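You operate a simulated robot arm through the tools that you are given. There is no shell and no other tool. Be economical: measure what you need, move in short steps, check, and stop when the job is done.

You run a simulated two-armed robot. Do the job below in one go: nothing can be reset, and whatever is moved stays where it is left.

Task
Switch the roll brake off. Then carry the checked stiff panel with both arms and set it on the far end of the long table. Then put one of the tape reels from the long table on the pink card. Then stack the 100 hook box from the far end of the long table on top of the 25 hook box. Then put one of the hem guides from the long table on the top of the grey counter. Then take the blue velvet board and leave it on the slip. Then turn the depth dial to 1. Then take the tub labelled "hooks" from the far end of the long table and put it on top of the white strip reel. Then open the bottom parts drawer. Keep to this order. The roll brake goes to its stop.

The check looks at the end state, three seconds after you hand in, the way a careful person would. Anything else that was tipped, shoved, dropped, spilled or broken makes it a failure.

Robot
Two 7-joint arms with three-finger grippers on one trunk, on a base that drives. Base frame: it is fixed to the floor where the robot stands at the start and does not move with it; the origin is under the middle of the robot, x ahead of it, y to its left, z up. Readings come in m, rad, newtons and seconds.
The left shoulder is at the start at [0.045, 0.154, 0.999], the right one opposite. With the tool pointing down near the work surface each hand reaches from about 0.1 to 0.56 m from the robot's upright axis, wherever it stands, measured 20 degrees to its own side. Places, roughly: black tub, white tub [1.75, -0.25, 1]; blue velvet board (9x6x2 cm) [1, 2.5, 0.8]; bottom parts drawer [6, 0.8, 0.5]; checked stiff panel [0.5, 0.25, 0.5]; depth dial [1.8, 2.5, 1]; far end of the long table [1.5, 0.4, 0.9]; hem guide [2.5, 0.5, 1]; hook box [1.25, 0.75, 1]; pink card [1.25, 0, 1]; roll brake [0.3, 0, 0.9]; slip [-1.25, -1.75, 0.75]; strip reel (9x9x3 cm) [1.5, -0.1, 0.9]; tape reel [1, 0, 1]; top of the grey counter [1.3, 2.7, 0.8]. Payload 2.69 kg a hand.
The tool frame of a hand sits at the grasp point between the pads (the TCP): z along the fingers, y along the line on which they close. The tips reach 0.029 m beyond it. The gripper opens to 0.12 m. The gripper's body begins 0.078 m behind the TCP.
Orientation is that of the tool frame in the base frame, as a unit quaternion [x, y, z, w]. With the fingers straight down and closing along the base's y, the tool's x points along the base's -x, its y along +y and its z along -z.

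Tools
- The arms move only by the tool play_rows. It takes "left_targets", "right_targets" or both (then of equal length, played together; a hand with none holds still); each is a list of rows, each a list of 7 numbers: the shift along the base's x, y, z in units of 20 mm (1.0 is 20 mm), then the turn, a rotation vector about the base's x, y, z in units of 5 degrees (1.0 is 5 degrees), then the finger opening in m, from 0 to 0.12. In form: [[x, y, z, ax, ay, az, fingers], ...]. A call has 1 to 20 rows; each row shifts and turns the commanded pose from where the row before left it. A call with a number of a shift or a turn outside -1 to 1 is refused whole. Rows are played at 5 a second. More than 0.05 m and 0.15 rad between two rows, or a gripper value outside its range, and nothing of the call is played. A pose out of reach is approached as far as the arm can. The call stops where the force on the tool passes 40 N (or 10 N more than at its start, if that is more) or the arm is blocked; 0.2 s more then pass. Each finger halts on what it meets, pressing with about 30 N; the grip force reading is that of the motor and also rises with nothing between the fingers. The clock runs only during rows and for 0.2 s after the last one: add rows that do not move to give the fingers time. It gives the time, the measured TCP pose, the force on the tool (base axes), the opening and the grip force at its end, in the units of the frame above (readings bear some noise), with the torque about the TCP (base axes, N m) and any sound that the robot's microphone picked up.
- Cameras (640 x 400 px; columns grow to the right, rows downward): "scene" is now at [0.1552, 0.0093, 1.1469]; the picture's right is [0.12, -0.99, 0.00], its down [-0.55, -0.07, -0.83] and it looks along [0.82, 0.10, -0.56] (base axes); focal length 214 px, centre (320, 200). "left" rides on the left gripper at [0.063, 0, -0.104] in its tool frame; the picture's right is [0.00, 1.00, 0.00], its down [-0.83, 0.00, -0.56] and it looks along [-0.56, 0.00, 0.83] (tool axes); focal length 275 px, centre (320, 200). "right" rides on the right gripper at [0.063, 0, -0.104] in its tool frame; the picture's right is [0.00, 1.00, 0.00], its down [-0.83, 0.00, -0.56] and it looks along [-0.56, 0.00, 0.83] (tool axes); focal length 275 px, centre (320, 200). There is no depth. A picture from a camera that has moved, and an enlarged one, comes with that camera's place and axes in the base frame and with its lens.
- snapshot(camera): a new picture of that camera. No time passes.
- lift_body(by): slides the trunk up (or, below 0, down) by that many m; the arms and the scene camera ride with it, the base frame stays. It gives what a move gives, with no picture.
- steer(legs): drives the robot by 1 to 6 legs, each [ahead, left, turn to the left] in m, m and rad, along the robot's own axes; the way and the turn of a leg run together, so that a leg with both is an arc; at most 1.5 m and 3.142 rad a leg. The arms and the cameras ride along, it lands a little off, and it stops where it bumps. It gives what a move gives.
- head_to(pan, tilt): turns the head with the scene camera to pan (to the left, within 1.396 rad either way) and tilt (down, from -0.506 to 1.204), counted from straight ahead of the robot. It gives what a move gives.
- close_up(camera, box): a new picture of the part [left, top, right, bottom] of that camera's present view, enlarged. No time passes.
- finish_job(): hands the job in; it is judged then, once.

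Go step by step. Nothing tells you exact positions but the pictures and the camera data: compare them with the known pose of the tool, close in by small moves and look again before you grip or let go. The budget is 207 turns and 194 pictures, counting those below and the enlarged ones. Unless the task says otherwise, let go and move clear before handing in.

The tools are called after "Request:" as name(argument=value, ...) on one line, values as JSON. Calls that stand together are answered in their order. play_rows: Moves the arms, as the interface text tells. Its arguments: {"type":"object","properties":{"left_targets":{"type":"array"},"right_targets":{"type":"array"}},"required":[]} The other tools are called the same way: lift_body (by) slides the trunk up or down; steer (legs) drives the base; head_to (pan, tilt) turns the head that bears the scene camera; snapshot (camera) takes a picture; close_up (camera, box) takes an enlarged picture of a part of a camera's view; finish_job () hands the job in.

At the start:

```text
time_s: 0.0
left_position: [0.368, 0.2397, 1.0925]
left_ee_rot: [0.0, 1.0, 0.001, 0.001]
left_wrist_force: [0.2, 0.3, -0.2]
left_wrist_torque: [-0.01, 0.0, 0.01]
left_grip_width: 0.1202
left_gripper_force: 0.1
right_position: [0.3366, -0.0702, 1.0925]
right_ee_rot: [-0.001, 1.0, 0.0, 0.0]
right_wrist_force: [0.1, 0.3, -0.7]
right_wrist_torque: [-0.02, 0.02, -0.03]
right_grip_width: 0.1199
right_gripper_force: 0.1
trunk travel left (down, up): [-0.367, 0.071]
robot x, y, heading: [0.001, 0.0012, -0.005]
head pan, tilt: [0.119, 0.592]
```

scene: 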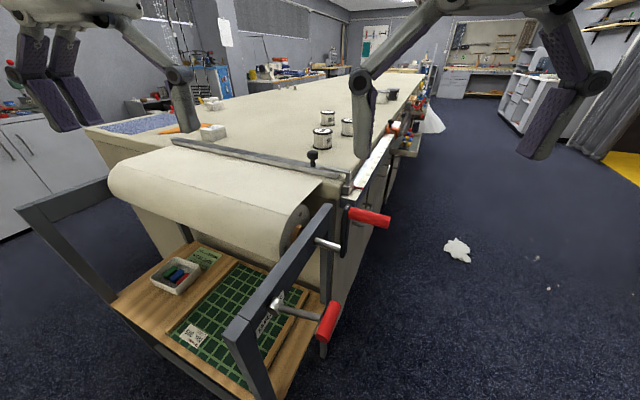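
right: 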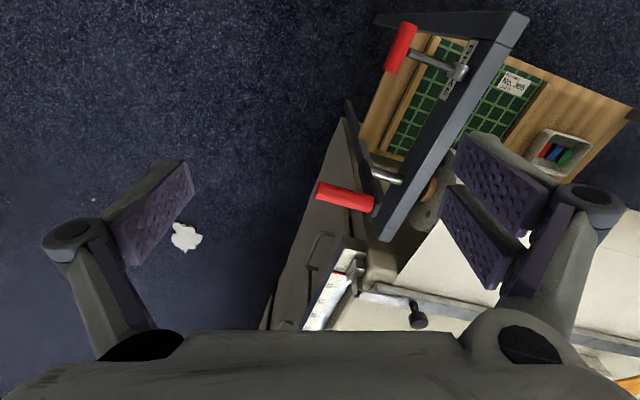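
left: 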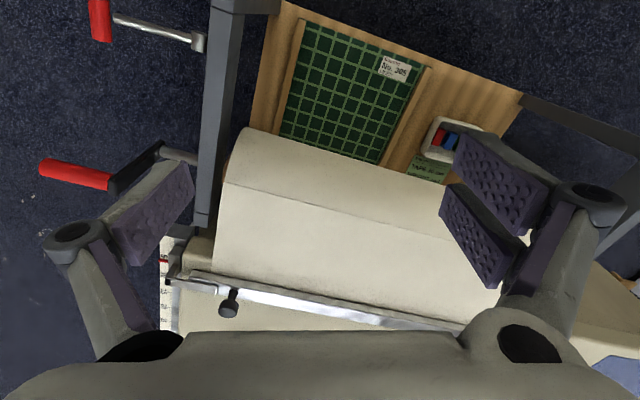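

I see the cloth roll at the near end of the long table, with two red handles on its right and the checked panel on the shelf below. I'll enlarge the area around the brake first.

Request:
close_up(camera="scene", box=[220, 130, 420, 380])

Request:
close_up(camera="right", box=[280, 0, 540, 330])

Request:
close_up(camera="scene", box=[180, 40, 440, 200])

```text
1.60 times, centred on (320, 255) of scene
camera zoom: at [0.1552, 0.0093, 1.1469], right [0.12, -0.99, 0.0], down [-0.55, -0.07, -0.83], along [0.82, 0.1, -0.56], focal length 343 px, centre (320, 112)
```

zoom: 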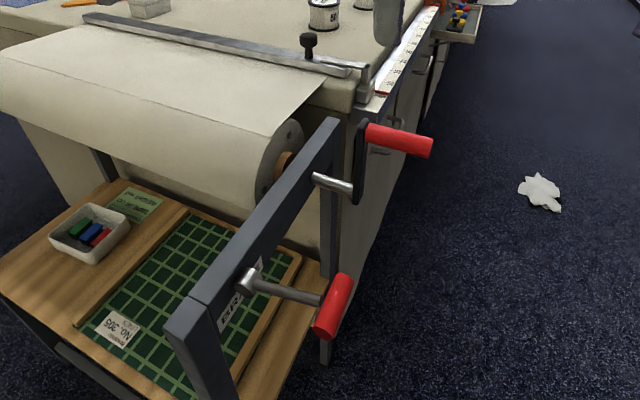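

```text
1.21 times, centred on (410, 165) of right
camera zoom: at [0.2721, -0.0701, 1.1955], right [0.0, 1.0, 0.0], down [0.83, 0.0, 0.56], along [0.56, 0.0, -0.83], focal length 334 px, centre (211, 242)
```

zoom: 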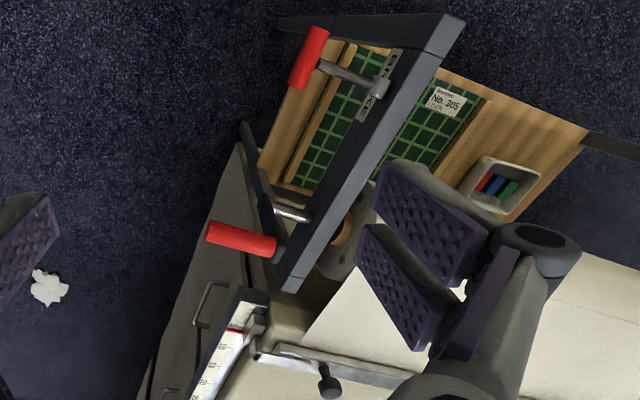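

```text
2.46 times, centred on (310, 120) of scene
camera zoom: at [0.1552, 0.0093, 1.1469], right [0.12, -0.99, 0.0], down [-0.55, -0.07, -0.83], along [0.82, 0.1, -0.56], focal length 528 px, centre (345, 397)
```

zoom: 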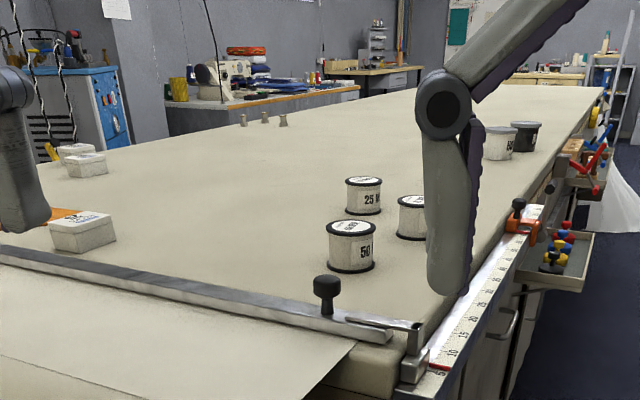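

The lower red lever sits by a label plate, so it is likely the brake, and the upper one the crank. I'll read the plate.

Request:
close_up(camera="right", box=[370, 10, 490, 110])

Request:
close_up(camera="scene", box=[240, 270, 350, 350])

Request:
snapshot(camera="left")

```text
4.00 times, centred on (430, 60) of right
camera zoom: at [0.2721, -0.0701, 1.1955], right [0.0, 1.0, 0.0], down [0.83, 0.0, 0.56], along [0.56, 0.0, -0.83], focal length 1101 px, centre (-120, 760)
```

zoom: 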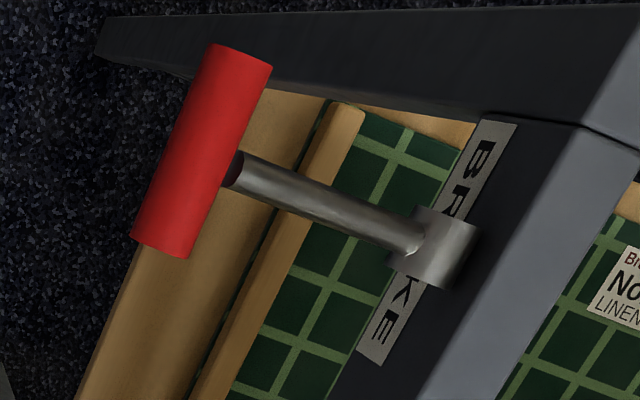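

```text
5.00 times, centred on (295, 310) of scene
camera zoom: at [0.1552, 0.0093, 1.1469], right [0.12, -0.99, 0.0], down [-0.55, -0.07, -0.83], along [0.82, 0.1, -0.56], focal length 1072 px, centre (445, -350)
```

zoom: 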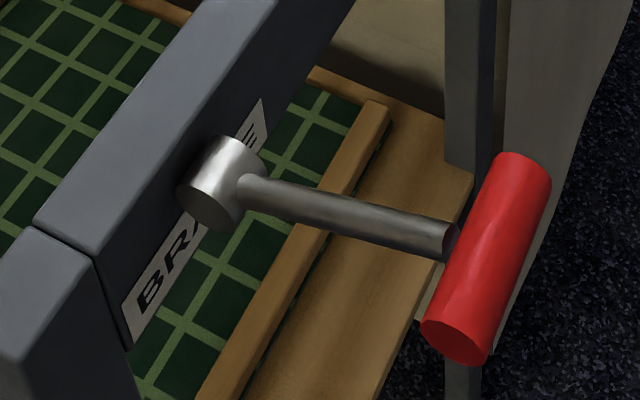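

```text
185 pictures are left
camera left: at [0.3056, 0.2409, 1.1955], right [0.0, 1.0, 0.0], down [0.83, 0.0, 0.56], along [0.56, 0.0, -0.83], focal length 275 px, centre (320, 200)
```

left: 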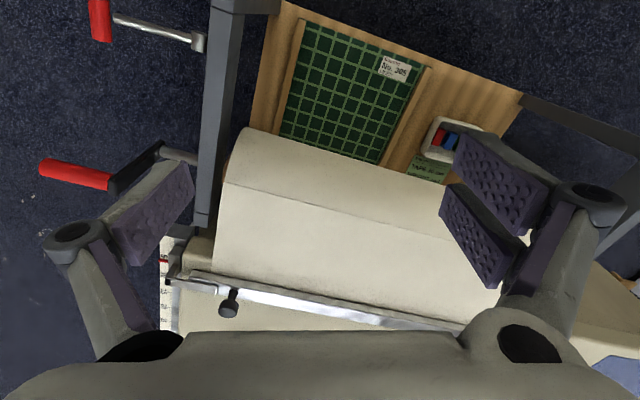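

The lower lever is the brake. Its hub is near [0.33, 0.10, 0.83] and its T handle near [0.30, 0.015, 0.86], and the table is yawed about -17°. I'll step to the right to see the brake plate from the side.

Request:
steer(legs=[[-0.1, -0.5, 0], [0, 0, 0.75]])

Request:
head_to(pan=0, tilt=0.45)

Request:
snapshot(camera="scene")

```text
time_s: 6.4
left_position: [0.0044, -0.0785, 1.0911]
left_ee_rot: [-0.369, 0.93, 0.0, 0.0]
left_wrist_force: [-0.5, -0.2, 0.6]
left_wrist_torque: [0.03, -0.01, -0.05]
left_grip_width: 0.12
left_gripper_force: 0.0
right_position: [0.1936, -0.3261, 1.0921]
right_ee_rot: [-0.369, 0.929, 0.0, 0.0]
right_wrist_force: [0.0, -0.4, 0.4]
right_wrist_torque: [0.0, 0.02, -0.01]
right_grip_width: 0.1199
right_gripper_force: 0.1
trunk travel left (down, up): [-0.367, 0.071]
robot x, y, heading: [-0.0949, -0.5057, 0.759]
head pan, tilt: [0.119, 0.592]
```

```text
time_s: 7.1
left_position: [0.0043, -0.0785, 1.0923]
left_ee_rot: [-0.369, 0.929, 0.0, 0.0]
left_wrist_force: [0.4, -0.4, -0.1]
left_wrist_torque: [0.03, 0.0, -0.01]
left_grip_width: 0.12
left_gripper_force: 0.1
right_position: [0.1943, -0.3257, 1.0928]
right_ee_rot: [-0.369, 0.929, 0.0, 0.0]
right_wrist_force: [0.1, 1.3, 0.3]
right_wrist_torque: [-0.02, -0.01, -0.05]
right_grip_width: 0.1201
right_gripper_force: 0.0
trunk travel left (down, up): [-0.367, 0.071]
robot x, y, heading: [-0.0976, -0.5078, 0.752]
head pan, tilt: [0.0, 0.45]
```

```text
184 pictures are left
camera scene: at [0.0164, -0.3973, 1.1596], right [0.69, -0.73, 0.0], down [-0.32, -0.3, -0.9], along [0.65, 0.62, -0.44], focal length 214 px, centre (320, 200)
```

scene: 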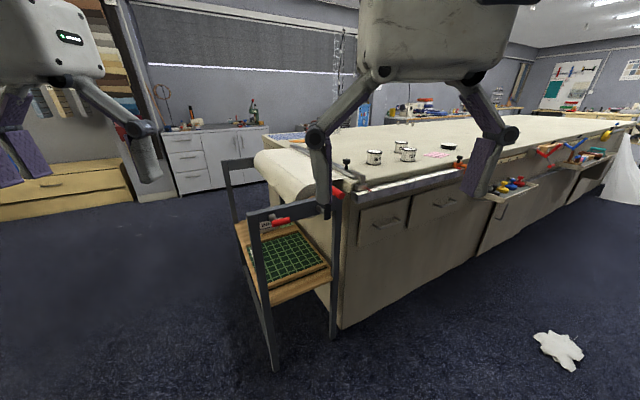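

Request:
close_up(camera="scene", box=[230, 190, 350, 265])

Request:
close_up(camera="scene", box=[340, 120, 600, 210])

```text
5.33 times, centred on (290, 228) of scene
camera zoom: at [0.0164, -0.3973, 1.1596], right [0.69, -0.73, 0.0], down [-0.32, -0.3, -0.9], along [0.65, 0.62, -0.44], focal length 1144 px, centre (480, 53)
```

zoom: 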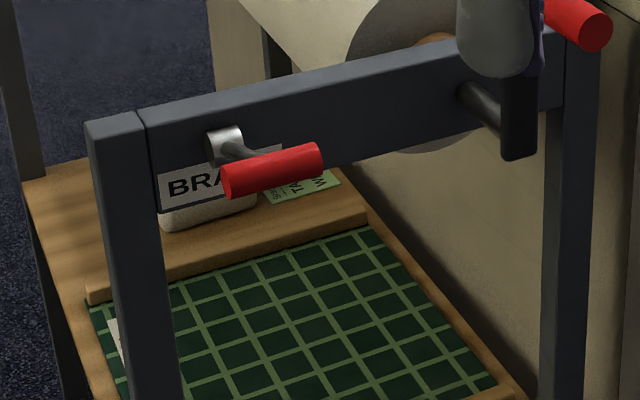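

```text
2.46 times, centred on (470, 165) of scene
camera zoom: at [0.0164, -0.3973, 1.1596], right [0.69, -0.73, 0.0], down [-0.32, -0.3, -0.9], along [0.65, 0.62, -0.44], focal length 528 px, centre (-49, 286)
```

zoom: 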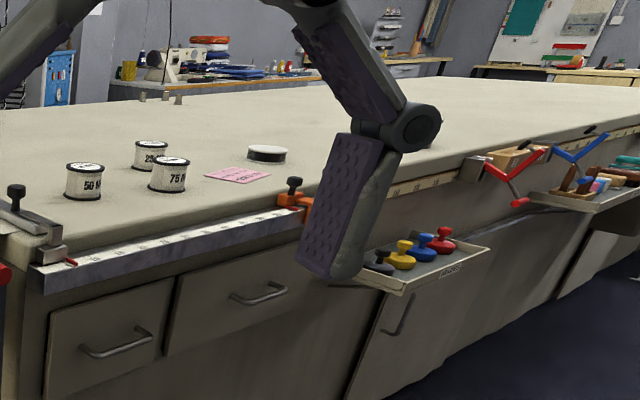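

Request:
lift_body(by=-0.22)

Request:
close_up(camera="scene", box=[220, 130, 380, 230])

Request:
snapshot(camera="left")

```text
time_s: 9.4
left_position: [0.0452, -0.0401, 0.7827]
left_ee_rot: [-0.365, 0.921, -0.049, -0.126]
left_wrist_force: [0.2, 0.1, -0.8]
left_wrist_torque: [0.0, 0.0, 0.02]
left_grip_width: 0.12
left_gripper_force: 0.2
right_position: [0.1951, -0.3256, 0.8719]
right_ee_rot: [-0.367, 0.93, 0.001, 0.0]
right_wrist_force: [19.0, 9.6, 0.3]
right_wrist_torque: [-1.14, 2.24, 0.32]
right_grip_width: 0.1202
right_gripper_force: 0.1
trunk travel left (down, up): [-0.147, 0.291]
robot x, y, heading: [-0.0984, -0.5059, 0.757]
head pan, tilt: [0.0, 0.45]
```

```text
4.00 times, centred on (300, 180) of scene
camera zoom: at [0.0665, -0.3512, 0.9287], right [0.68, -0.73, 0.0], down [-0.31, -0.29, -0.91], along [0.66, 0.62, -0.42], focal length 858 px, centre (400, 280)
```

zoom: 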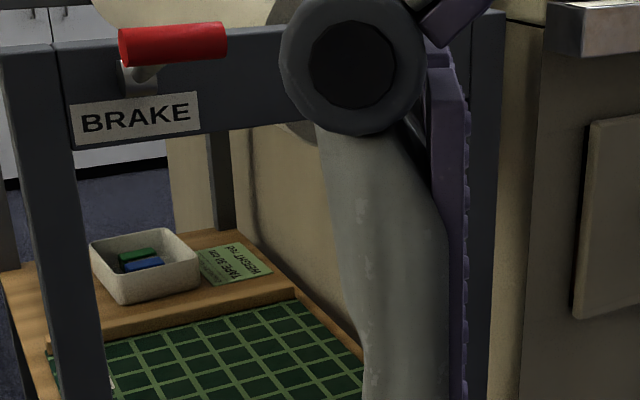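

```text
180 pictures are left
camera left: at [0.0212, -0.0621, 0.8995], right [-0.68, 0.73, 0.0], down [0.69, 0.65, 0.31], along [0.23, 0.21, -0.95], focal length 275 px, centre (320, 200)
```

left: 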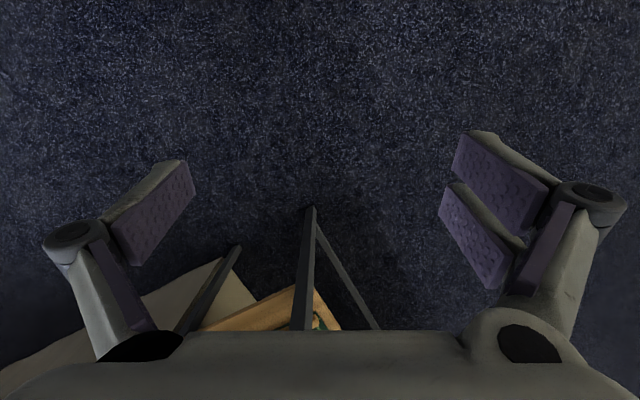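

Lowering the trunk disturbed both arms (there is a force on the right wrist and the left hand shifted), so I'll raise it again. The plate only says BRAKE, and the lever now stands slightly upward.

Request:
lift_body(by=0.22)

Request:
snapshot(camera="scene")

Request:
snapshot(camera="right")

```text
time_s: 11.7
left_position: [0.0465, -0.0403, 1.0011]
left_ee_rot: [-0.366, 0.921, -0.05, -0.126]
left_wrist_force: [1.1, 0.5, -0.7]
left_wrist_torque: [0.01, -0.01, -0.02]
left_grip_width: 0.1199
left_gripper_force: 0.0
right_position: [0.1942, -0.3248, 1.0906]
right_ee_rot: [-0.369, 0.93, 0.0, 0.0]
right_wrist_force: [0.1, 0.1, -0.9]
right_wrist_torque: [0.0, 0.0, -0.01]
right_grip_width: 0.12
right_gripper_force: 0.0
trunk travel left (down, up): [-0.367, 0.071]
robot x, y, heading: [-0.0991, -0.5065, 0.757]
head pan, tilt: [0.0, 0.45]
```

```text
179 pictures are left
camera scene: at [0.0165, -0.3971, 1.1595], right [0.69, -0.73, 0.0], down [-0.32, -0.3, -0.9], along [0.66, 0.62, -0.44], focal length 214 px, centre (320, 200)
```

scene: 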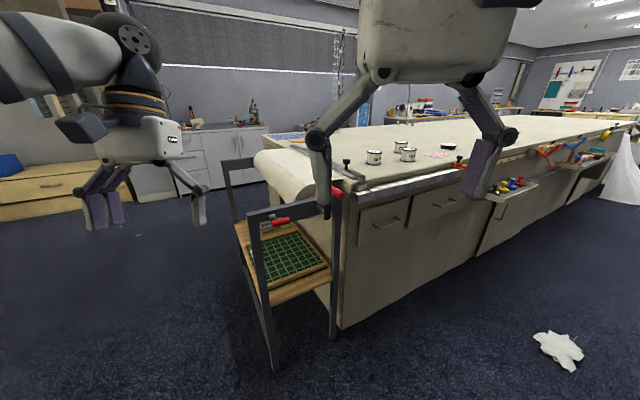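

```text
178 pictures are left
camera right: at [0.147, -0.3693, 1.1947], right [-0.69, 0.73, 0.0], down [0.6, 0.57, 0.56], along [0.4, 0.38, -0.83], focal length 275 px, centre (320, 200)
```

right: 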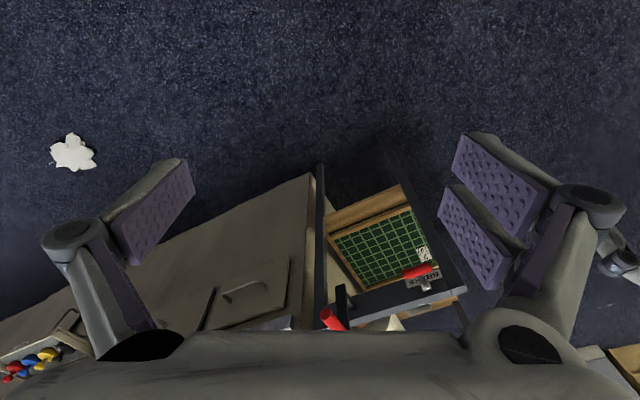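

The way is clear, so I'll drive a bit closer and turn so the right hand faces the brake handle. Then I'll press the lever from above with closed fingers.

Request:
steer(legs=[[0.2, 0, 0], [0, 0, 0.5]])

Request:
snapshot(camera="scene")

Request:
snapshot(camera="right")

```text
time_s: 14.8
left_position: [-0.0523, 0.1077, 1.0027]
left_ee_rot: [-0.584, 0.801, -0.08, -0.109]
left_wrist_force: [0.2, 0.6, -0.8]
left_wrist_torque: [0.02, -0.01, -0.03]
left_grip_width: 0.12
left_gripper_force: 0.1
right_position: [0.2148, -0.0688, 1.0916]
right_ee_rot: [-0.59, 0.808, 0.0, 0.0]
right_wrist_force: [0.5, -0.5, 0.1]
right_wrist_torque: [-0.03, 0.03, 0.02]
right_grip_width: 0.1202
right_gripper_force: 0.0
trunk travel left (down, up): [-0.367, 0.071]
robot x, y, heading: [0.0432, -0.3703, 1.261]
head pan, tilt: [0.0, 0.45]
```

```text
177 pictures are left
camera scene: at [0.0938, -0.2175, 1.1596], right [0.95, -0.31, 0.0], down [-0.13, -0.41, -0.9], along [0.27, 0.86, -0.44], focal length 214 px, centre (320, 200)
```

scene: 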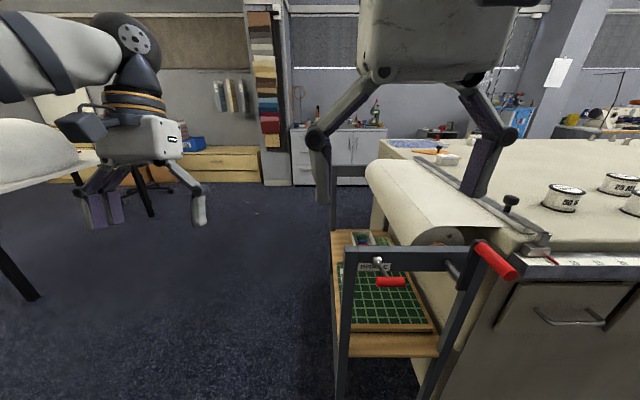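

```text
176 pictures are left
camera right: at [0.1948, -0.13, 1.195], right [-0.95, 0.3, 0.0], down [0.25, 0.79, 0.56], along [0.17, 0.53, -0.83], focal length 275 px, centre (320, 200)
```

right: 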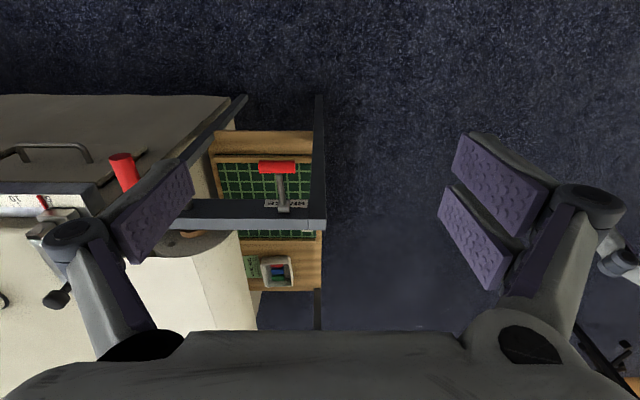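

The hand is now squared up with the table. I'll close the right fingers and bring them over the brake handle at about [0.303, 0.015].

Request:
play_rows(right_targets=[[0.88, 0.84, 0, 0, 0, 0, 0], [0.88, 0.84, 0, 0, 0, 0, 0], [0.88, 0.84, 0, 0, 0, 0, 0], [0.88, 0.84, 0, 0, 0, 0, 0], [0.88, 0.84, 0, 0, 0, 0, 0], [0, 0, -1, 0, 0, 0, 0], [0, 0, -1, 0, 0, 0, 0], [0, 0, -1, 0, 0, 0, 0], [0, 0, -1, 0, 0, 0, 0], [0, 0, -1, 0, 0, 0, 0], [0, 0, -1, 0, 0, 0, 0], [0, 0, -1, 0, 0, 0, 0], [0, 0, -1, 0, 0, 0, 0], [0, 0, 0, 0, 0, 0, 0]])

Request:
snapshot(camera="right")

Request:
snapshot(camera="scene")

```text
time_s: 17.8
left_position: [-0.0525, 0.1098, 1.002]
left_ee_rot: [-0.584, 0.8, -0.08, -0.11]
left_wrist_force: [0.0, 0.1, 0.2]
left_wrist_torque: [-0.03, 0.0, -0.02]
left_grip_width: 0.1201
left_gripper_force: 0.0
right_position: [0.3026, 0.0143, 0.9306]
right_ee_rot: [-0.589, 0.808, 0.001, -0.001]
right_wrist_force: [-0.1, 0.2, 0.3]
right_wrist_torque: [-0.01, -0.03, -0.02]
right_grip_width: 0.0003
right_gripper_force: 28.5
trunk travel left (down, up): [-0.367, 0.071]
robot x, y, heading: [0.0444, -0.3697, 1.258]
head pan, tilt: [0.0, 0.45]
```

```text
175 pictures are left
camera right: at [0.2831, -0.0462, 1.0347], right [-0.95, 0.3, 0.0], down [0.25, 0.79, 0.56], along [0.17, 0.53, -0.83], focal length 275 px, centre (320, 200)
```

right: 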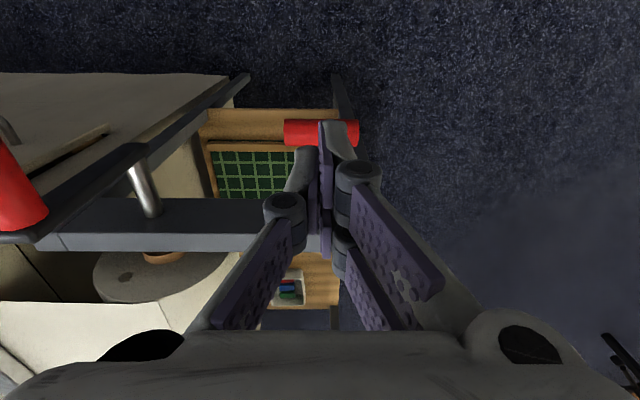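

```text
174 pictures are left
camera scene: at [0.0939, -0.2176, 1.1597], right [0.95, -0.31, 0.0], down [-0.13, -0.41, -0.9], along [0.27, 0.86, -0.44], focal length 214 px, centre (320, 200)
```

scene: 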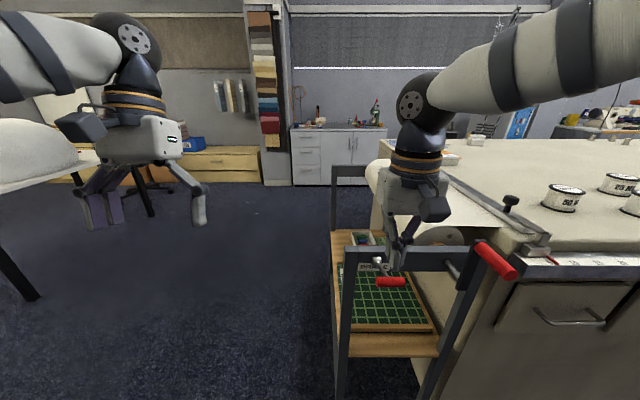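

The fingertips are right above the handle. I'll press down in small steps.

Request:
play_rows(right_targets=[[0, 0, -0.5, 0, 0, 0, 0], [0, 0, -0.5, 0, 0, 0, 0], [0, 0, -0.5, 0, 0, 0, 0], [0, 0, -0.5, 0, 0, 0, 0], [0, 0, -0.5, 0, 0, 0, 0], [0, 0, -0.5, 0, 0, 0, 0]])

Request:
snapshot(camera="right")

```text
time_s: 19.0
left_position: [-0.0528, 0.1062, 1.0047]
left_ee_rot: [-0.584, 0.801, -0.079, -0.108]
left_wrist_force: [0.6, 0.6, 0.4]
left_wrist_torque: [-0.01, -0.03, 0.04]
left_grip_width: 0.1197
left_gripper_force: 0.1
right_position: [0.3045, 0.0145, 0.8927]
right_ee_rot: [-0.588, 0.809, 0.006, 0.005]
right_wrist_force: [-0.6, -12.2, 33.2]
right_wrist_torque: [-0.34, -0.09, -0.07]
right_grip_width: 0.0059
right_gripper_force: 28.0
trunk travel left (down, up): [-0.367, 0.071]
robot x, y, heading: [0.0484, -0.3682, 1.261]
head pan, tilt: [0.0, 0.45]
stopped in row 5 (right hand): the force on the tool passed its limit at 51 N (the readings are from after the stop); the commanded pose is now the measured one
```

```text
173 pictures are left
camera right: at [0.2828, -0.0477, 0.9944], right [-0.95, 0.3, 0.0], down [0.25, 0.78, 0.57], along [0.17, 0.54, -0.82], focal length 275 px, centre (320, 200)
```

right: 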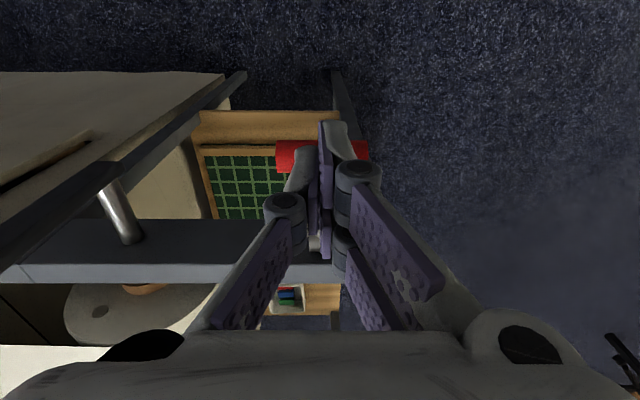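

The lever didn't move when pressed, so it rests on its lower stop and must be lifted. I'll raise the hand, check, and turn it 90° so the fingers close across the handle.

Request:
play_rows(right_targets=[[0, 0, 1, 0, 0, 0, 0], [0, 0, 1, 0, 0, 0, 0], [0, 0, 1, 0, 0, -1, 0.06], [0, 0, 0, 0, 0, -1, 0.06], [0, 0, 0, 0, 0, -1, 0.06], [0, 0, 0, 0, 0, -1, 0.06], [0, 0, 0, 0, 0, -1, 0.06], [0, 0, 0, 0, 0, -1, 0.06], [0, 0, 0, 0, 0, -1, 0.06], [0, 0, 0, 0, 0, -1, 0.06], [0, 0, 0, 0, 0, -1, 0.06], [0, 0, 0, 0, 0, -1, 0.06], [0, 0, 0, 0, 0, -1, 0.06], [0, 0, 0, 0, 0, -1, 0.06], [0, 0, 0, 0, 0, -1, 0.06], [0, 0, 0, 0, 0, -1, 0.06], [0, 0, 0, 0, 0, -1, 0.06], [0, 0, 0, 0, 0, -1, 0.06], [0, 0, 0, 0, 0, -1, 0.06], [-0.8, 0.3, 0, 0, 0, -1, 0.06]])

Request:
snapshot(camera="right")

Request:
snapshot(camera="scene")

```text
time_s: 23.2
left_position: [-0.0532, 0.1092, 1.0023]
left_ee_rot: [-0.584, 0.8, -0.08, -0.109]
left_wrist_force: [-0.3, -0.4, 0.1]
left_wrist_torque: [-0.01, -0.03, -0.01]
left_grip_width: 0.12
left_gripper_force: 0.0
right_position: [0.2873, 0.0227, 0.9474]
right_ee_rot: [0.156, 0.988, 0.0, 0.006]
right_wrist_force: [-1.8, 0.3, 0.0]
right_wrist_torque: [0.0, -0.02, 0.02]
right_grip_width: 0.0599
right_gripper_force: 0.1
trunk travel left (down, up): [-0.367, 0.071]
robot x, y, heading: [0.0492, -0.3699, 1.261]
head pan, tilt: [0.0, 0.45]
```

```text
172 pictures are left
camera right: at [0.225, 0.0415, 1.0503], right [0.3, 0.95, 0.0], down [0.79, -0.25, 0.56], along [0.54, -0.17, -0.83], focal length 275 px, centre (320, 200)
```

right: 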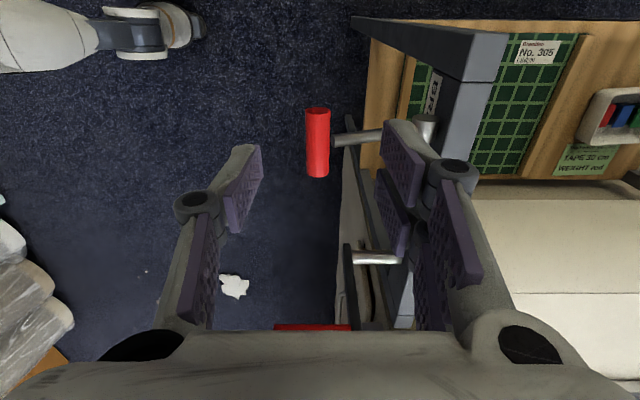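

```text
171 pictures are left
camera scene: at [0.0935, -0.2175, 1.1596], right [0.95, -0.31, 0.0], down [-0.13, -0.41, -0.9], along [0.28, 0.86, -0.44], focal length 214 px, centre (320, 200)
```

scene: 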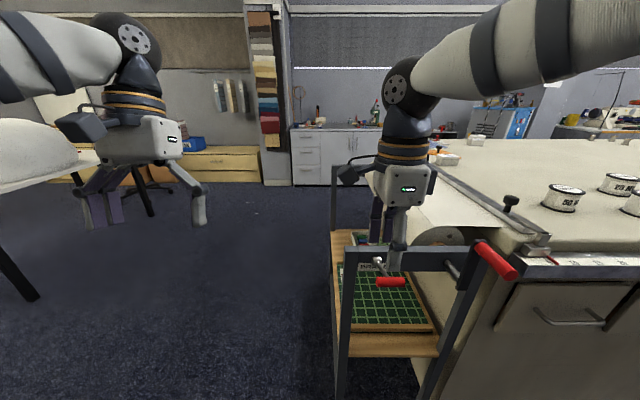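

The handle is where it was, centred at about [0.300, 0.016, 0.859]. I'll lower the open fingers over its near half, clear of the rod, and grip.

Request:
play_rows(right_targets=[[-0.25, 0.0, -0.85, 0, 0, 0, 0.06], [0, 0, -0.85, 0, 0, 0, 0.06], [0, 0, -0.85, 0, 0, 0, 0.06], [0, 0, -0.85, 0, 0, 0, 0.06], [0, 0, -0.85, 0, 0, 0, 0.06], [0, 0, 0, 0, 0, 0, 0.06]])

Request:
snapshot(camera="right")

```text
time_s: 24.6
left_position: [-0.0512, 0.1087, 1.0026]
left_ee_rot: [-0.584, 0.801, -0.079, -0.109]
left_wrist_force: [-0.4, -0.3, 0.7]
left_wrist_torque: [-0.01, -0.04, -0.02]
left_grip_width: 0.1202
left_gripper_force: 0.2
right_position: [0.2831, 0.0249, 0.8635]
right_ee_rot: [0.155, 0.988, 0.006, 0.006]
right_wrist_force: [10.8, 18.4, 23.9]
right_wrist_torque: [0.81, -0.87, 0.33]
right_grip_width: 0.0864
right_gripper_force: 16.5
trunk travel left (down, up): [-0.367, 0.071]
robot x, y, heading: [0.0472, -0.3681, 1.255]
head pan, tilt: [0.0, 0.45]
```

```text
170 pictures are left
camera right: at [0.2212, 0.043, 0.9666], right [0.3, 0.95, 0.01], down [0.79, -0.26, 0.56], along [0.54, -0.16, -0.83], focal length 275 px, centre (320, 200)
```

right: 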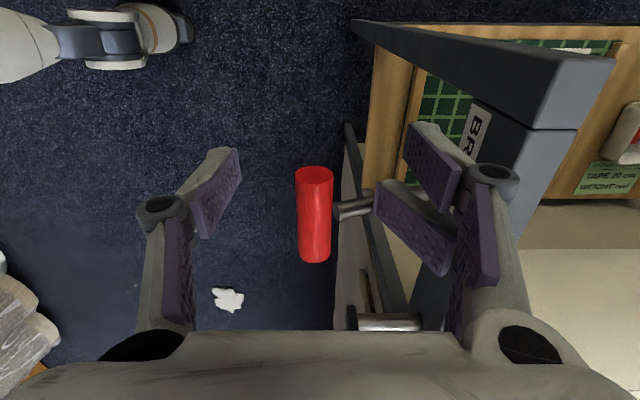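

A finger knuckle is pressing on the frame bar. I'll back up, narrow the opening and go in slightly higher.

Request:
play_rows(right_targets=[[0, 0, 1, 0, 0, 0, 0.06], [0, 0, 1, 0, 0, 0, 0.04], [-0.05, -0.25, 0, 0, 0, 0, 0.036], [0, 0, 0, 0, 0, 0, 0.036]])

Request:
snapshot(camera="right")

```text
time_s: 25.6
left_position: [-0.0523, 0.1095, 1.0022]
left_ee_rot: [-0.584, 0.801, -0.079, -0.109]
left_wrist_force: [-0.6, 0.6, -0.8]
left_wrist_torque: [-0.02, 0.02, -0.03]
left_grip_width: 0.12
left_gripper_force: 0.1
right_position: [0.2826, 0.0178, 0.9015]
right_ee_rot: [0.156, 0.988, 0.0, 0.005]
right_wrist_force: [0.8, -0.6, -0.4]
right_wrist_torque: [0.02, -0.01, -0.01]
right_grip_width: 0.0359
right_gripper_force: 0.0
trunk travel left (down, up): [-0.367, 0.071]
robot x, y, heading: [0.0458, -0.37, 1.257]
head pan, tilt: [0.0, 0.45]
```

```text
169 pictures are left
camera right: at [0.2193, 0.0358, 1.0049], right [0.3, 0.95, 0.0], down [0.79, -0.25, 0.56], along [0.54, -0.17, -0.83], focal length 275 px, centre (320, 200)
```

right: 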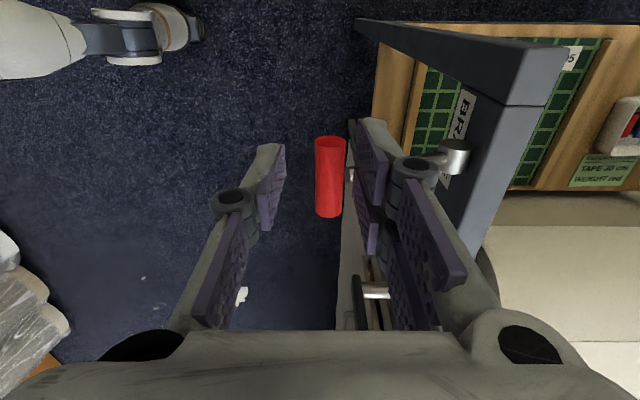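

Request:
play_rows(right_targets=[[0.08, 0.24, 0, 0, 0, 0, 0.036], [0, 0, -0.6, 0, 0, 0, 0.036], [0, 0, -0.6, 0, 0, 0, 0.036], [0, 0, -0.5, 0, 0, 0, 0.036], [0, 0, 0, 0, 0, 0, 0.036]])

Request:
snapshot(camera="right")

```text
time_s: 26.8
left_position: [-0.052, 0.11, 1.0016]
left_ee_rot: [-0.584, 0.8, -0.08, -0.109]
left_wrist_force: [0.3, 0.1, -0.2]
left_wrist_torque: [0.01, -0.01, 0.0]
left_grip_width: 0.12
left_gripper_force: 0.1
right_position: [0.2847, 0.0253, 0.8709]
right_ee_rot: [0.155, 0.988, 0.006, 0.005]
right_wrist_force: [12.7, 22.5, 28.4]
right_wrist_torque: [0.77, -0.94, 0.42]
right_grip_width: 0.0649
right_gripper_force: 17.3
trunk travel left (down, up): [-0.367, 0.071]
robot x, y, heading: [0.0489, -0.3681, 1.261]
head pan, tilt: [0.0, 0.45]
```

```text
168 pictures are left
camera right: at [0.2225, 0.0437, 0.9733], right [0.3, 0.95, 0.01], down [0.79, -0.26, 0.56], along [0.54, -0.16, -0.83], focal length 275 px, centre (320, 200)
```

right: 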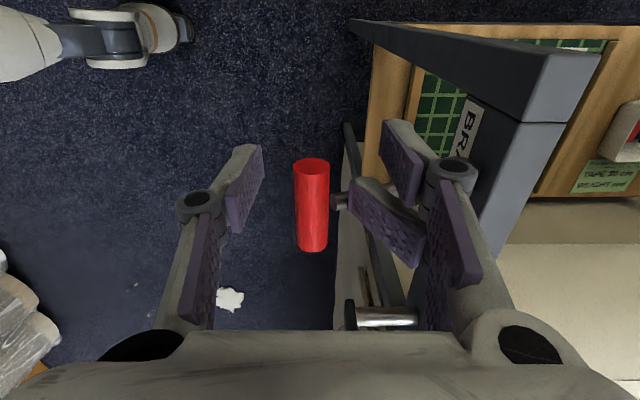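

The inner finger pair is landing on the rod. The gripper shows two fingers on that side, so I'll raise it and centre on the rod, letting the pair straddle it.

Request:
play_rows(right_targets=[[0, 0, 1, 0, 0, 0, 0.06], [0, 0, 1, 0, 0, 0, 0.06], [0.75, -0.25, 0, 0, 0, 0, 0.06], [0, 0, 0, 0, 0, 0, 0.06]])

Request:
close_up(camera="right", box=[160, 80, 520, 305])

```text
time_s: 27.8
left_position: [-0.0531, 0.1088, 1.0035]
left_ee_rot: [-0.584, 0.801, -0.08, -0.109]
left_wrist_force: [-0.5, -0.2, -0.3]
left_wrist_torque: [0.03, 0.0, 0.0]
left_grip_width: 0.1201
left_gripper_force: 0.0
right_position: [0.2999, 0.0162, 0.9096]
right_ee_rot: [0.156, 0.988, 0.0, 0.005]
right_wrist_force: [0.0, -0.6, 0.7]
right_wrist_torque: [0.0, -0.01, -0.02]
right_grip_width: 0.0601
right_gripper_force: 0.0
trunk travel left (down, up): [-0.367, 0.071]
robot x, y, heading: [0.0453, -0.3701, 1.26]
head pan, tilt: [0.0, 0.45]
```

```text
1.78 times, centred on (340, 192) of right
camera zoom: at [0.2366, 0.0359, 1.0117], right [0.3, 0.95, 0.0], down [0.79, -0.25, 0.56], along [0.54, -0.17, -0.83], focal length 489 px, centre (284, 213)
```

zoom: 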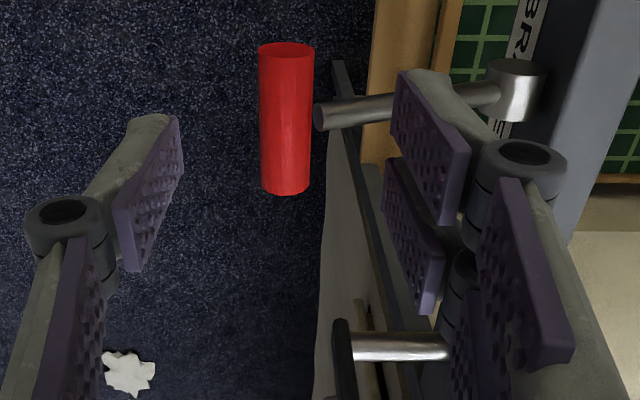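

The fingers are centred on the handle and the pair should pass either side of the rod. I'll descend in small steps.

Request:
play_rows(right_targets=[[0, 0, -0.5, 0, 0, 0, 0.06], [0, 0, -0.5, 0, 0, 0, 0.06], [0, 0, -0.5, 0, 0, 0, 0.06], [0, 0, -0.5, 0, 0, 0, 0.06], [0, 0, -0.3, 0, 0, 0, 0.06], [0, 0, 0, 0, 0, 0, 0.06]])

Request:
close_up(camera="right", box=[160, 80, 520, 305])

```text
time_s: 28.9
left_position: [-0.0517, 0.1081, 1.004]
left_ee_rot: [-0.583, 0.801, -0.079, -0.109]
left_wrist_force: [0.0, 0.0, -0.2]
left_wrist_torque: [0.0, -0.02, 0.02]
left_grip_width: 0.1201
left_gripper_force: 0.3
right_position: [0.3035, 0.0183, 0.8728]
right_ee_rot: [0.157, 0.987, 0.01, 0.007]
right_wrist_force: [6.1, -5.7, 26.0]
right_wrist_torque: [1.03, -0.56, -0.12]
right_grip_width: 0.063
right_gripper_force: 1.2
trunk travel left (down, up): [-0.367, 0.071]
robot x, y, heading: [0.0483, -0.3678, 1.264]
head pan, tilt: [0.0, 0.45]
stopped in row 5 (right hand): the force on the tool passed its limit at 46 N (the readings are from after the stop); the commanded pose is now the measured one
```

```text
1.78 times, centred on (340, 192) of right
camera zoom: at [0.2401, 0.0366, 0.9754], right [0.31, 0.95, 0.02], down [0.78, -0.27, 0.57], along [0.54, -0.16, -0.82], focal length 489 px, centre (284, 213)
```

zoom: 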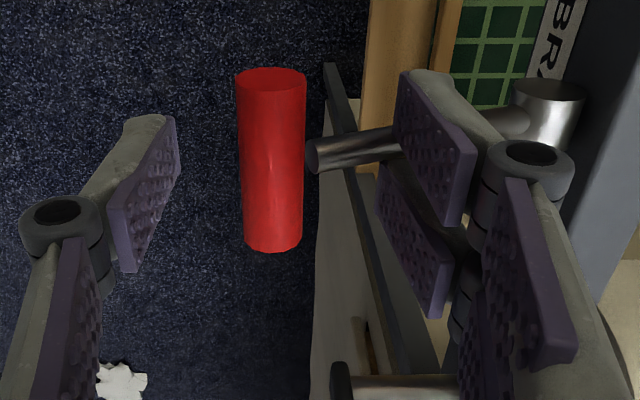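

The fingers can't pass the rod from above. I'll back off and tilt the hand to point horizontally at the handle, closing vertically on it from outside.

Request:
play_rows(right_targets=[[0, 0, 1, 0, 0, 0, 0.06], [0, 0, 1, 0, 0, 0, 0.06], [0, 0, 1, 0, 0, 0, 0.06], [0, 0, 1, 0, 0, 0, 0.06]])

Request:
steer(legs=[[-0.17, 0, 0]])

Request:
play_rows(right_targets=[[0, 0, 0, 0.953, -0.302, 0, 0.06], [0, 0, 0, 0.953, -0.302, 0, 0.06], [0, 0, 0, 0.953, -0.302, 0, 0.06], [0, 0, 0, 0.953, -0.302, 0, 0.06], [0, 0, 0, 0.953, -0.302, 0, 0.06], [0, 0, 0, 0.953, -0.302, 0, 0.06], [0, 0, 0, 0.953, -0.302, 0, 0.06], [0, 0, 0, 0.953, -0.302, 0, 0.06], [0, 0, 0, 0.953, -0.302, 0, 0.06], [0, 0, 0, 0.953, -0.302, 0, 0.06], [0, 0, 0, 0.953, -0.302, 0, 0.06], [0, 0, 0, 0.953, -0.302, 0, 0.06], [0, 0, 0, 0.953, -0.302, 0, 0.06], [0, 0, 0, 0.953, -0.302, 0, 0.06], [0, 0, 0, 0, 0, 0, 0.06]])

Request:
snapshot(camera="right")

Request:
snapshot(camera="scene")

```text
time_s: 29.3
left_position: [-0.0516, 0.1098, 1.0015]
left_ee_rot: [-0.584, 0.8, -0.081, -0.11]
left_wrist_force: [0.6, -0.1, -0.3]
left_wrist_torque: [-0.07, 0.02, 0.01]
left_grip_width: 0.12
left_gripper_force: 0.1
right_position: [0.3025, 0.0176, 0.8813]
right_ee_rot: [0.156, 0.988, -0.002, 0.007]
right_wrist_force: [-1.2, -0.3, 1.6]
right_wrist_torque: [-0.04, -0.02, 0.03]
right_grip_width: 0.0634
right_gripper_force: 1.7
trunk travel left (down, up): [-0.367, 0.071]
robot x, y, heading: [0.046, -0.3652, 1.258]
head pan, tilt: [0.0, 0.45]
stopped in row 2 (right hand): the force on the tool passed its limit at 47 N (the readings are from after the stop); the commanded pose is now the measured one
```

```text
time_s: 30.2
left_position: [-0.0609, 0.0789, 1.0029]
left_ee_rot: [-0.584, 0.801, -0.08, -0.109]
left_wrist_force: [0.5, 0.3, -0.1]
left_wrist_torque: [-0.03, -0.01, 0.02]
left_grip_width: 0.1199
left_gripper_force: 0.1
right_position: [0.2948, -0.006, 0.8839]
right_ee_rot: [0.157, 0.988, 0.01, 0.008]
right_wrist_force: [2.0, 6.3, 2.8]
right_wrist_torque: [0.25, -0.03, -0.1]
right_grip_width: 0.0646
right_gripper_force: 3.3
trunk travel left (down, up): [-0.367, 0.071]
robot x, y, heading: [0.0389, -0.4012, 1.262]
head pan, tilt: [0.0, 0.45]
stopped in leg 1: the force on the tool passed its limit at 56 N (the readings are from after the stop); the commanded pose is now the measured one
```

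```text
time_s: 33.5
left_position: [-0.062, 0.0797, 1.004]
left_ee_rot: [-0.584, 0.801, -0.079, -0.109]
left_wrist_force: [-0.1, 0.8, -0.5]
left_wrist_torque: [0.0, 0.0, -0.02]
left_grip_width: 0.1201
left_gripper_force: 0.0
right_position: [0.3258, 0.0174, 0.9255]
right_ee_rot: [0.13, 0.805, 0.572, 0.092]
right_wrist_force: [-0.3, 0.4, 0.0]
right_wrist_torque: [-0.01, -0.01, -0.01]
right_grip_width: 0.0599
right_gripper_force: 0.0
right hand out of reach, approached as far as the arm can: row 6, 7, 8, 14
trunk travel left (down, up): [-0.367, 0.071]
robot x, y, heading: [0.0369, -0.3967, 1.26]
head pan, tilt: [0.0, 0.45]
```

```text
165 pictures are left
camera right: at [0.233, -0.0567, 0.9596], right [0.1, 0.31, 0.94], down [0.62, -0.76, 0.18], along [0.77, 0.57, -0.27], focal length 275 px, centre (320, 200)
```

right: 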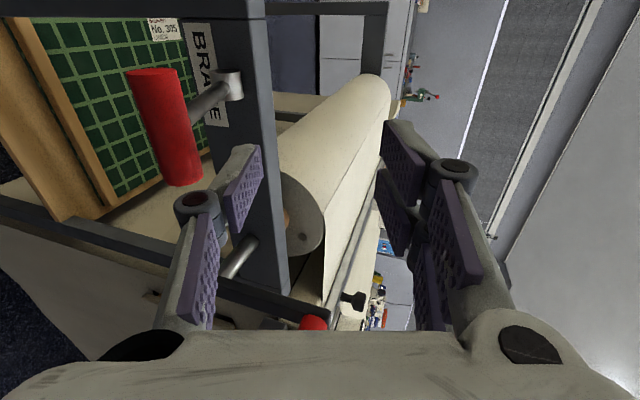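

```text
164 pictures are left
camera scene: at [0.0848, -0.2475, 1.1596], right [0.95, -0.31, 0.0], down [-0.13, -0.41, -0.9], along [0.28, 0.86, -0.44], focal length 214 px, centre (320, 200)
```

scene: 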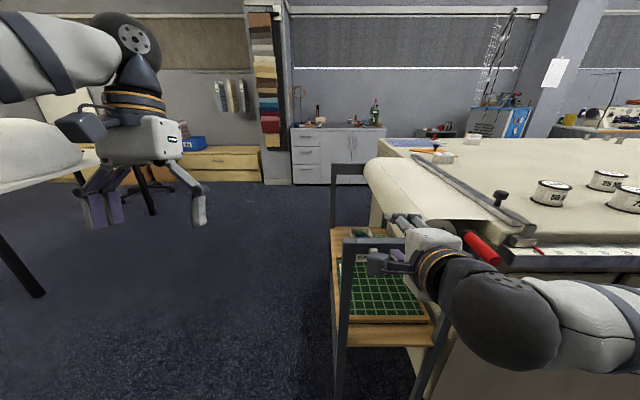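

I moved too much in one go there: the fingers caught on the rod and then came free. The handle is still at [0.298, 0.015, 0.859]. I'll raise the hand first, then back away.

Request:
play_rows(right_targets=[[0, 0, 0.7, 0, 0, 0, 0.06], [0, 0, 0.7, 0, 0, 0, 0.06], [0, 0, 0.7, 0, 0, 0, 0.06]])

```text
time_s: 34.2
left_position: [-0.0623, 0.0791, 1.0025]
left_ee_rot: [-0.583, 0.801, -0.079, -0.109]
left_wrist_force: [-0.2, 0.1, -0.2]
left_wrist_torque: [-0.02, 0.03, -0.03]
left_grip_width: 0.1199
left_gripper_force: 0.1
right_position: [0.3252, 0.0165, 0.9675]
right_ee_rot: [0.131, 0.804, 0.573, 0.091]
right_wrist_force: [0.8, 0.1, -0.2]
right_wrist_torque: [-0.01, 0.03, 0.03]
right_grip_width: 0.06
right_gripper_force: 0.0
trunk travel left (down, up): [-0.367, 0.071]
robot x, y, heading: [0.0349, -0.3988, 1.263]
head pan, tilt: [0.0, 0.45]
```

Request:
steer(legs=[[-0.12, 0, 0]])

Request:
snapshot(camera="right")

Request:
snapshot(camera="scene")

```text
time_s: 35.5
left_position: [-0.0984, -0.0357, 1.004]
left_ee_rot: [-0.584, 0.801, -0.079, -0.108]
left_wrist_force: [0.7, 0.2, 0.1]
left_wrist_torque: [0.05, -0.03, 0.03]
left_grip_width: 0.1199
left_gripper_force: 0.1
right_position: [0.2886, -0.0964, 0.968]
right_ee_rot: [0.132, 0.802, 0.575, 0.092]
right_wrist_force: [-1.1, -0.3, 0.2]
right_wrist_torque: [0.0, -0.01, 0.0]
right_grip_width: 0.0601
right_gripper_force: 0.1
trunk travel left (down, up): [-0.367, 0.071]
robot x, y, heading: [-0.0003, -0.5082, 1.256]
head pan, tilt: [0.0, 0.45]
```

```text
163 pictures are left
camera right: at [0.1962, -0.1707, 1.0015], right [0.1, 0.31, 0.95], down [0.62, -0.76, 0.18], along [0.78, 0.57, -0.27], focal length 275 px, centre (320, 200)
```

right: 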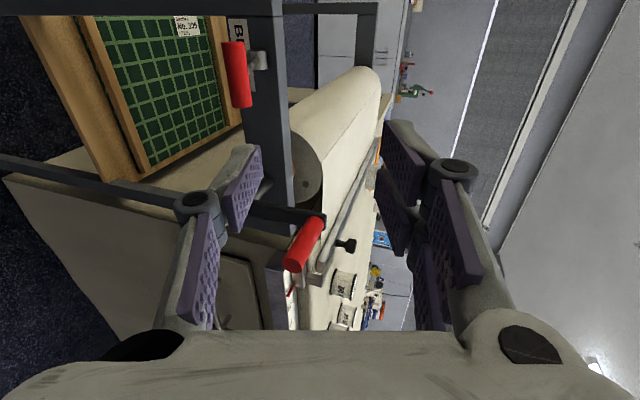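

```text
162 pictures are left
camera scene: at [0.0482, -0.3618, 1.1598], right [0.95, -0.31, 0.0], down [-0.13, -0.41, -0.9], along [0.28, 0.86, -0.43], focal length 214 px, centre (320, 200)
```

scene: 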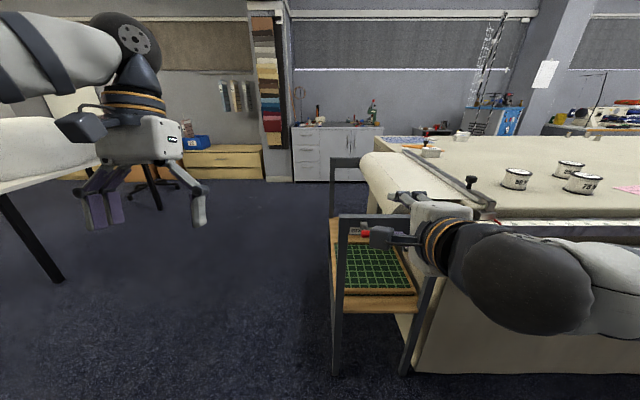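

The hand is pitched about 71° down from horizontal as wanted. I'll lower it to line up with the handle.

Request:
play_rows(right_targets=[[-0.16, 0.05, -0.85, 0, 0, 0, 0.06], [-0.16, 0.05, -0.85, 0, 0, 0, 0.06], [-0.16, 0.05, -0.85, 0, 0, 0, 0.06], [-0.16, 0.05, -0.85, 0, 0, 0, 0.06], [-0.16, 0.05, -0.3, 0, 0, 0, 0.06], [0, 0, 0, 0, 0, 0, 0.06]])

Request:
snapshot(camera="right")

```text
time_s: 36.9
left_position: [-0.0968, -0.0353, 1.0027]
left_ee_rot: [-0.584, 0.801, -0.08, -0.108]
left_wrist_force: [0.0, 0.8, 0.4]
left_wrist_torque: [0.01, 0.01, 0.0]
left_grip_width: 0.1201
left_gripper_force: 0.1
right_position: [0.2799, -0.0922, 0.9275]
right_ee_rot: [0.131, 0.806, 0.57, 0.092]
right_wrist_force: [-0.9, -0.4, -0.8]
right_wrist_torque: [0.02, -0.01, 0.01]
right_grip_width: 0.0601
right_gripper_force: 0.0
right hand out of reach, approached as far as the arm can: row 3, 4, 5
trunk travel left (down, up): [-0.367, 0.071]
robot x, y, heading: [0.0014, -0.5119, 1.26]
head pan, tilt: [0.0, 0.45]
```

```text
161 pictures are left
camera right: at [0.1874, -0.1657, 0.961], right [0.1, 0.32, 0.94], down [0.62, -0.76, 0.19], along [0.77, 0.57, -0.27], focal length 275 px, centre (320, 200)
```

right: 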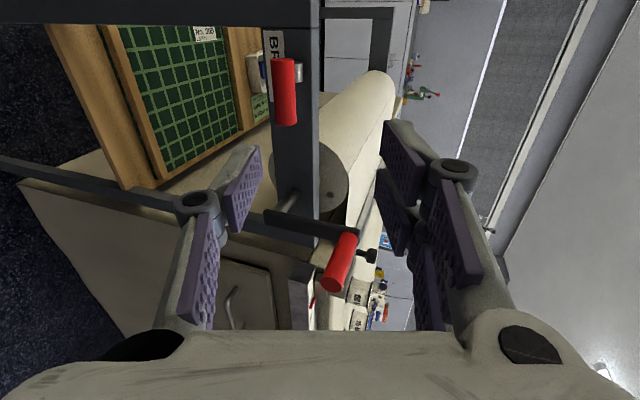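

Lowering with the arm is at its limit, so I'll lower the trunk a little instead.

Request:
lift_body(by=-0.05)

Request:
snapshot(camera="right")

```text
time_s: 37.8
left_position: [-0.0975, -0.0362, 0.9536]
left_ee_rot: [-0.583, 0.801, -0.08, -0.109]
left_wrist_force: [-0.2, -0.5, -0.2]
left_wrist_torque: [0.02, 0.01, 0.03]
left_grip_width: 0.12
left_gripper_force: 0.1
right_position: [0.2798, -0.0918, 0.8782]
right_ee_rot: [0.131, 0.804, 0.573, 0.092]
right_wrist_force: [-0.1, 0.3, 0.7]
right_wrist_torque: [0.02, -0.03, 0.02]
right_grip_width: 0.0602
right_gripper_force: 0.1
trunk travel left (down, up): [-0.317, 0.121]
robot x, y, heading: [0.0001, -0.5124, 1.262]
head pan, tilt: [0.0, 0.45]
```

```text
160 pictures are left
camera right: at [0.1872, -0.1658, 0.911], right [0.1, 0.31, 0.95], down [0.62, -0.76, 0.18], along [0.78, 0.57, -0.27], focal length 275 px, centre (320, 200)
```

right: 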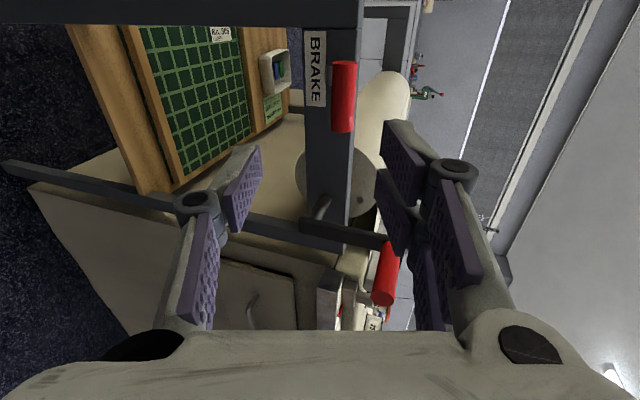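

The handle projects to about [0.301, 0.015, 0.858]. I'll correct sideways and upward, then advance along the fingers.

Request:
play_rows(right_targets=[[-0.5, 0.2, 0.75, 0, 0, 0, 0.065], [0.28, 0.85, -0.31, 0, 0, 0, 0.065], [0.28, 0.85, -0.31, 0, 0, 0, 0.065], [0.28, 0.85, -0.31, 0, 0, 0, 0.065], [0, 0, 0, 0, 0, 0, 0.065]])

Request:
snapshot(camera="right")

```text
time_s: 39.0
left_position: [-0.0978, -0.0342, 0.9531]
left_ee_rot: [-0.584, 0.8, -0.08, -0.109]
left_wrist_force: [0.5, 0.4, -0.2]
left_wrist_torque: [-0.01, 0.0, 0.03]
left_grip_width: 0.1198
left_gripper_force: 0.1
right_position: [0.2859, -0.0359, 0.8747]
right_ee_rot: [0.131, 0.804, 0.573, 0.092]
right_wrist_force: [0.8, -0.1, -0.2]
right_wrist_torque: [-0.01, -0.04, 0.02]
right_grip_width: 0.065
right_gripper_force: 0.1
trunk travel left (down, up): [-0.317, 0.121]
robot x, y, heading: [0.0046, -0.5132, 1.261]
head pan, tilt: [0.0, 0.45]
```

```text
159 pictures are left
camera right: at [0.1942, -0.1104, 0.9074], right [0.1, 0.31, 0.95], down [0.62, -0.76, 0.18], along [0.78, 0.57, -0.27], focal length 275 px, centre (320, 200)
```

right: 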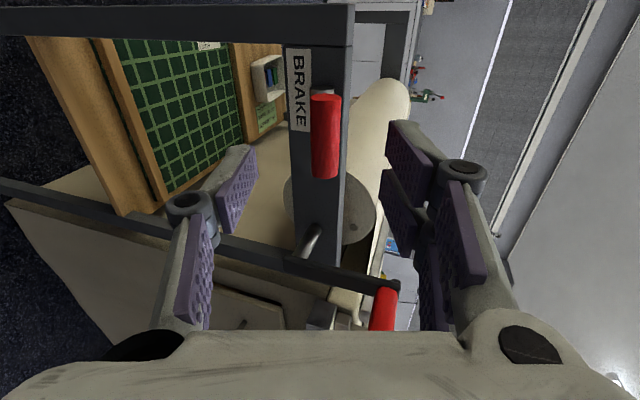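

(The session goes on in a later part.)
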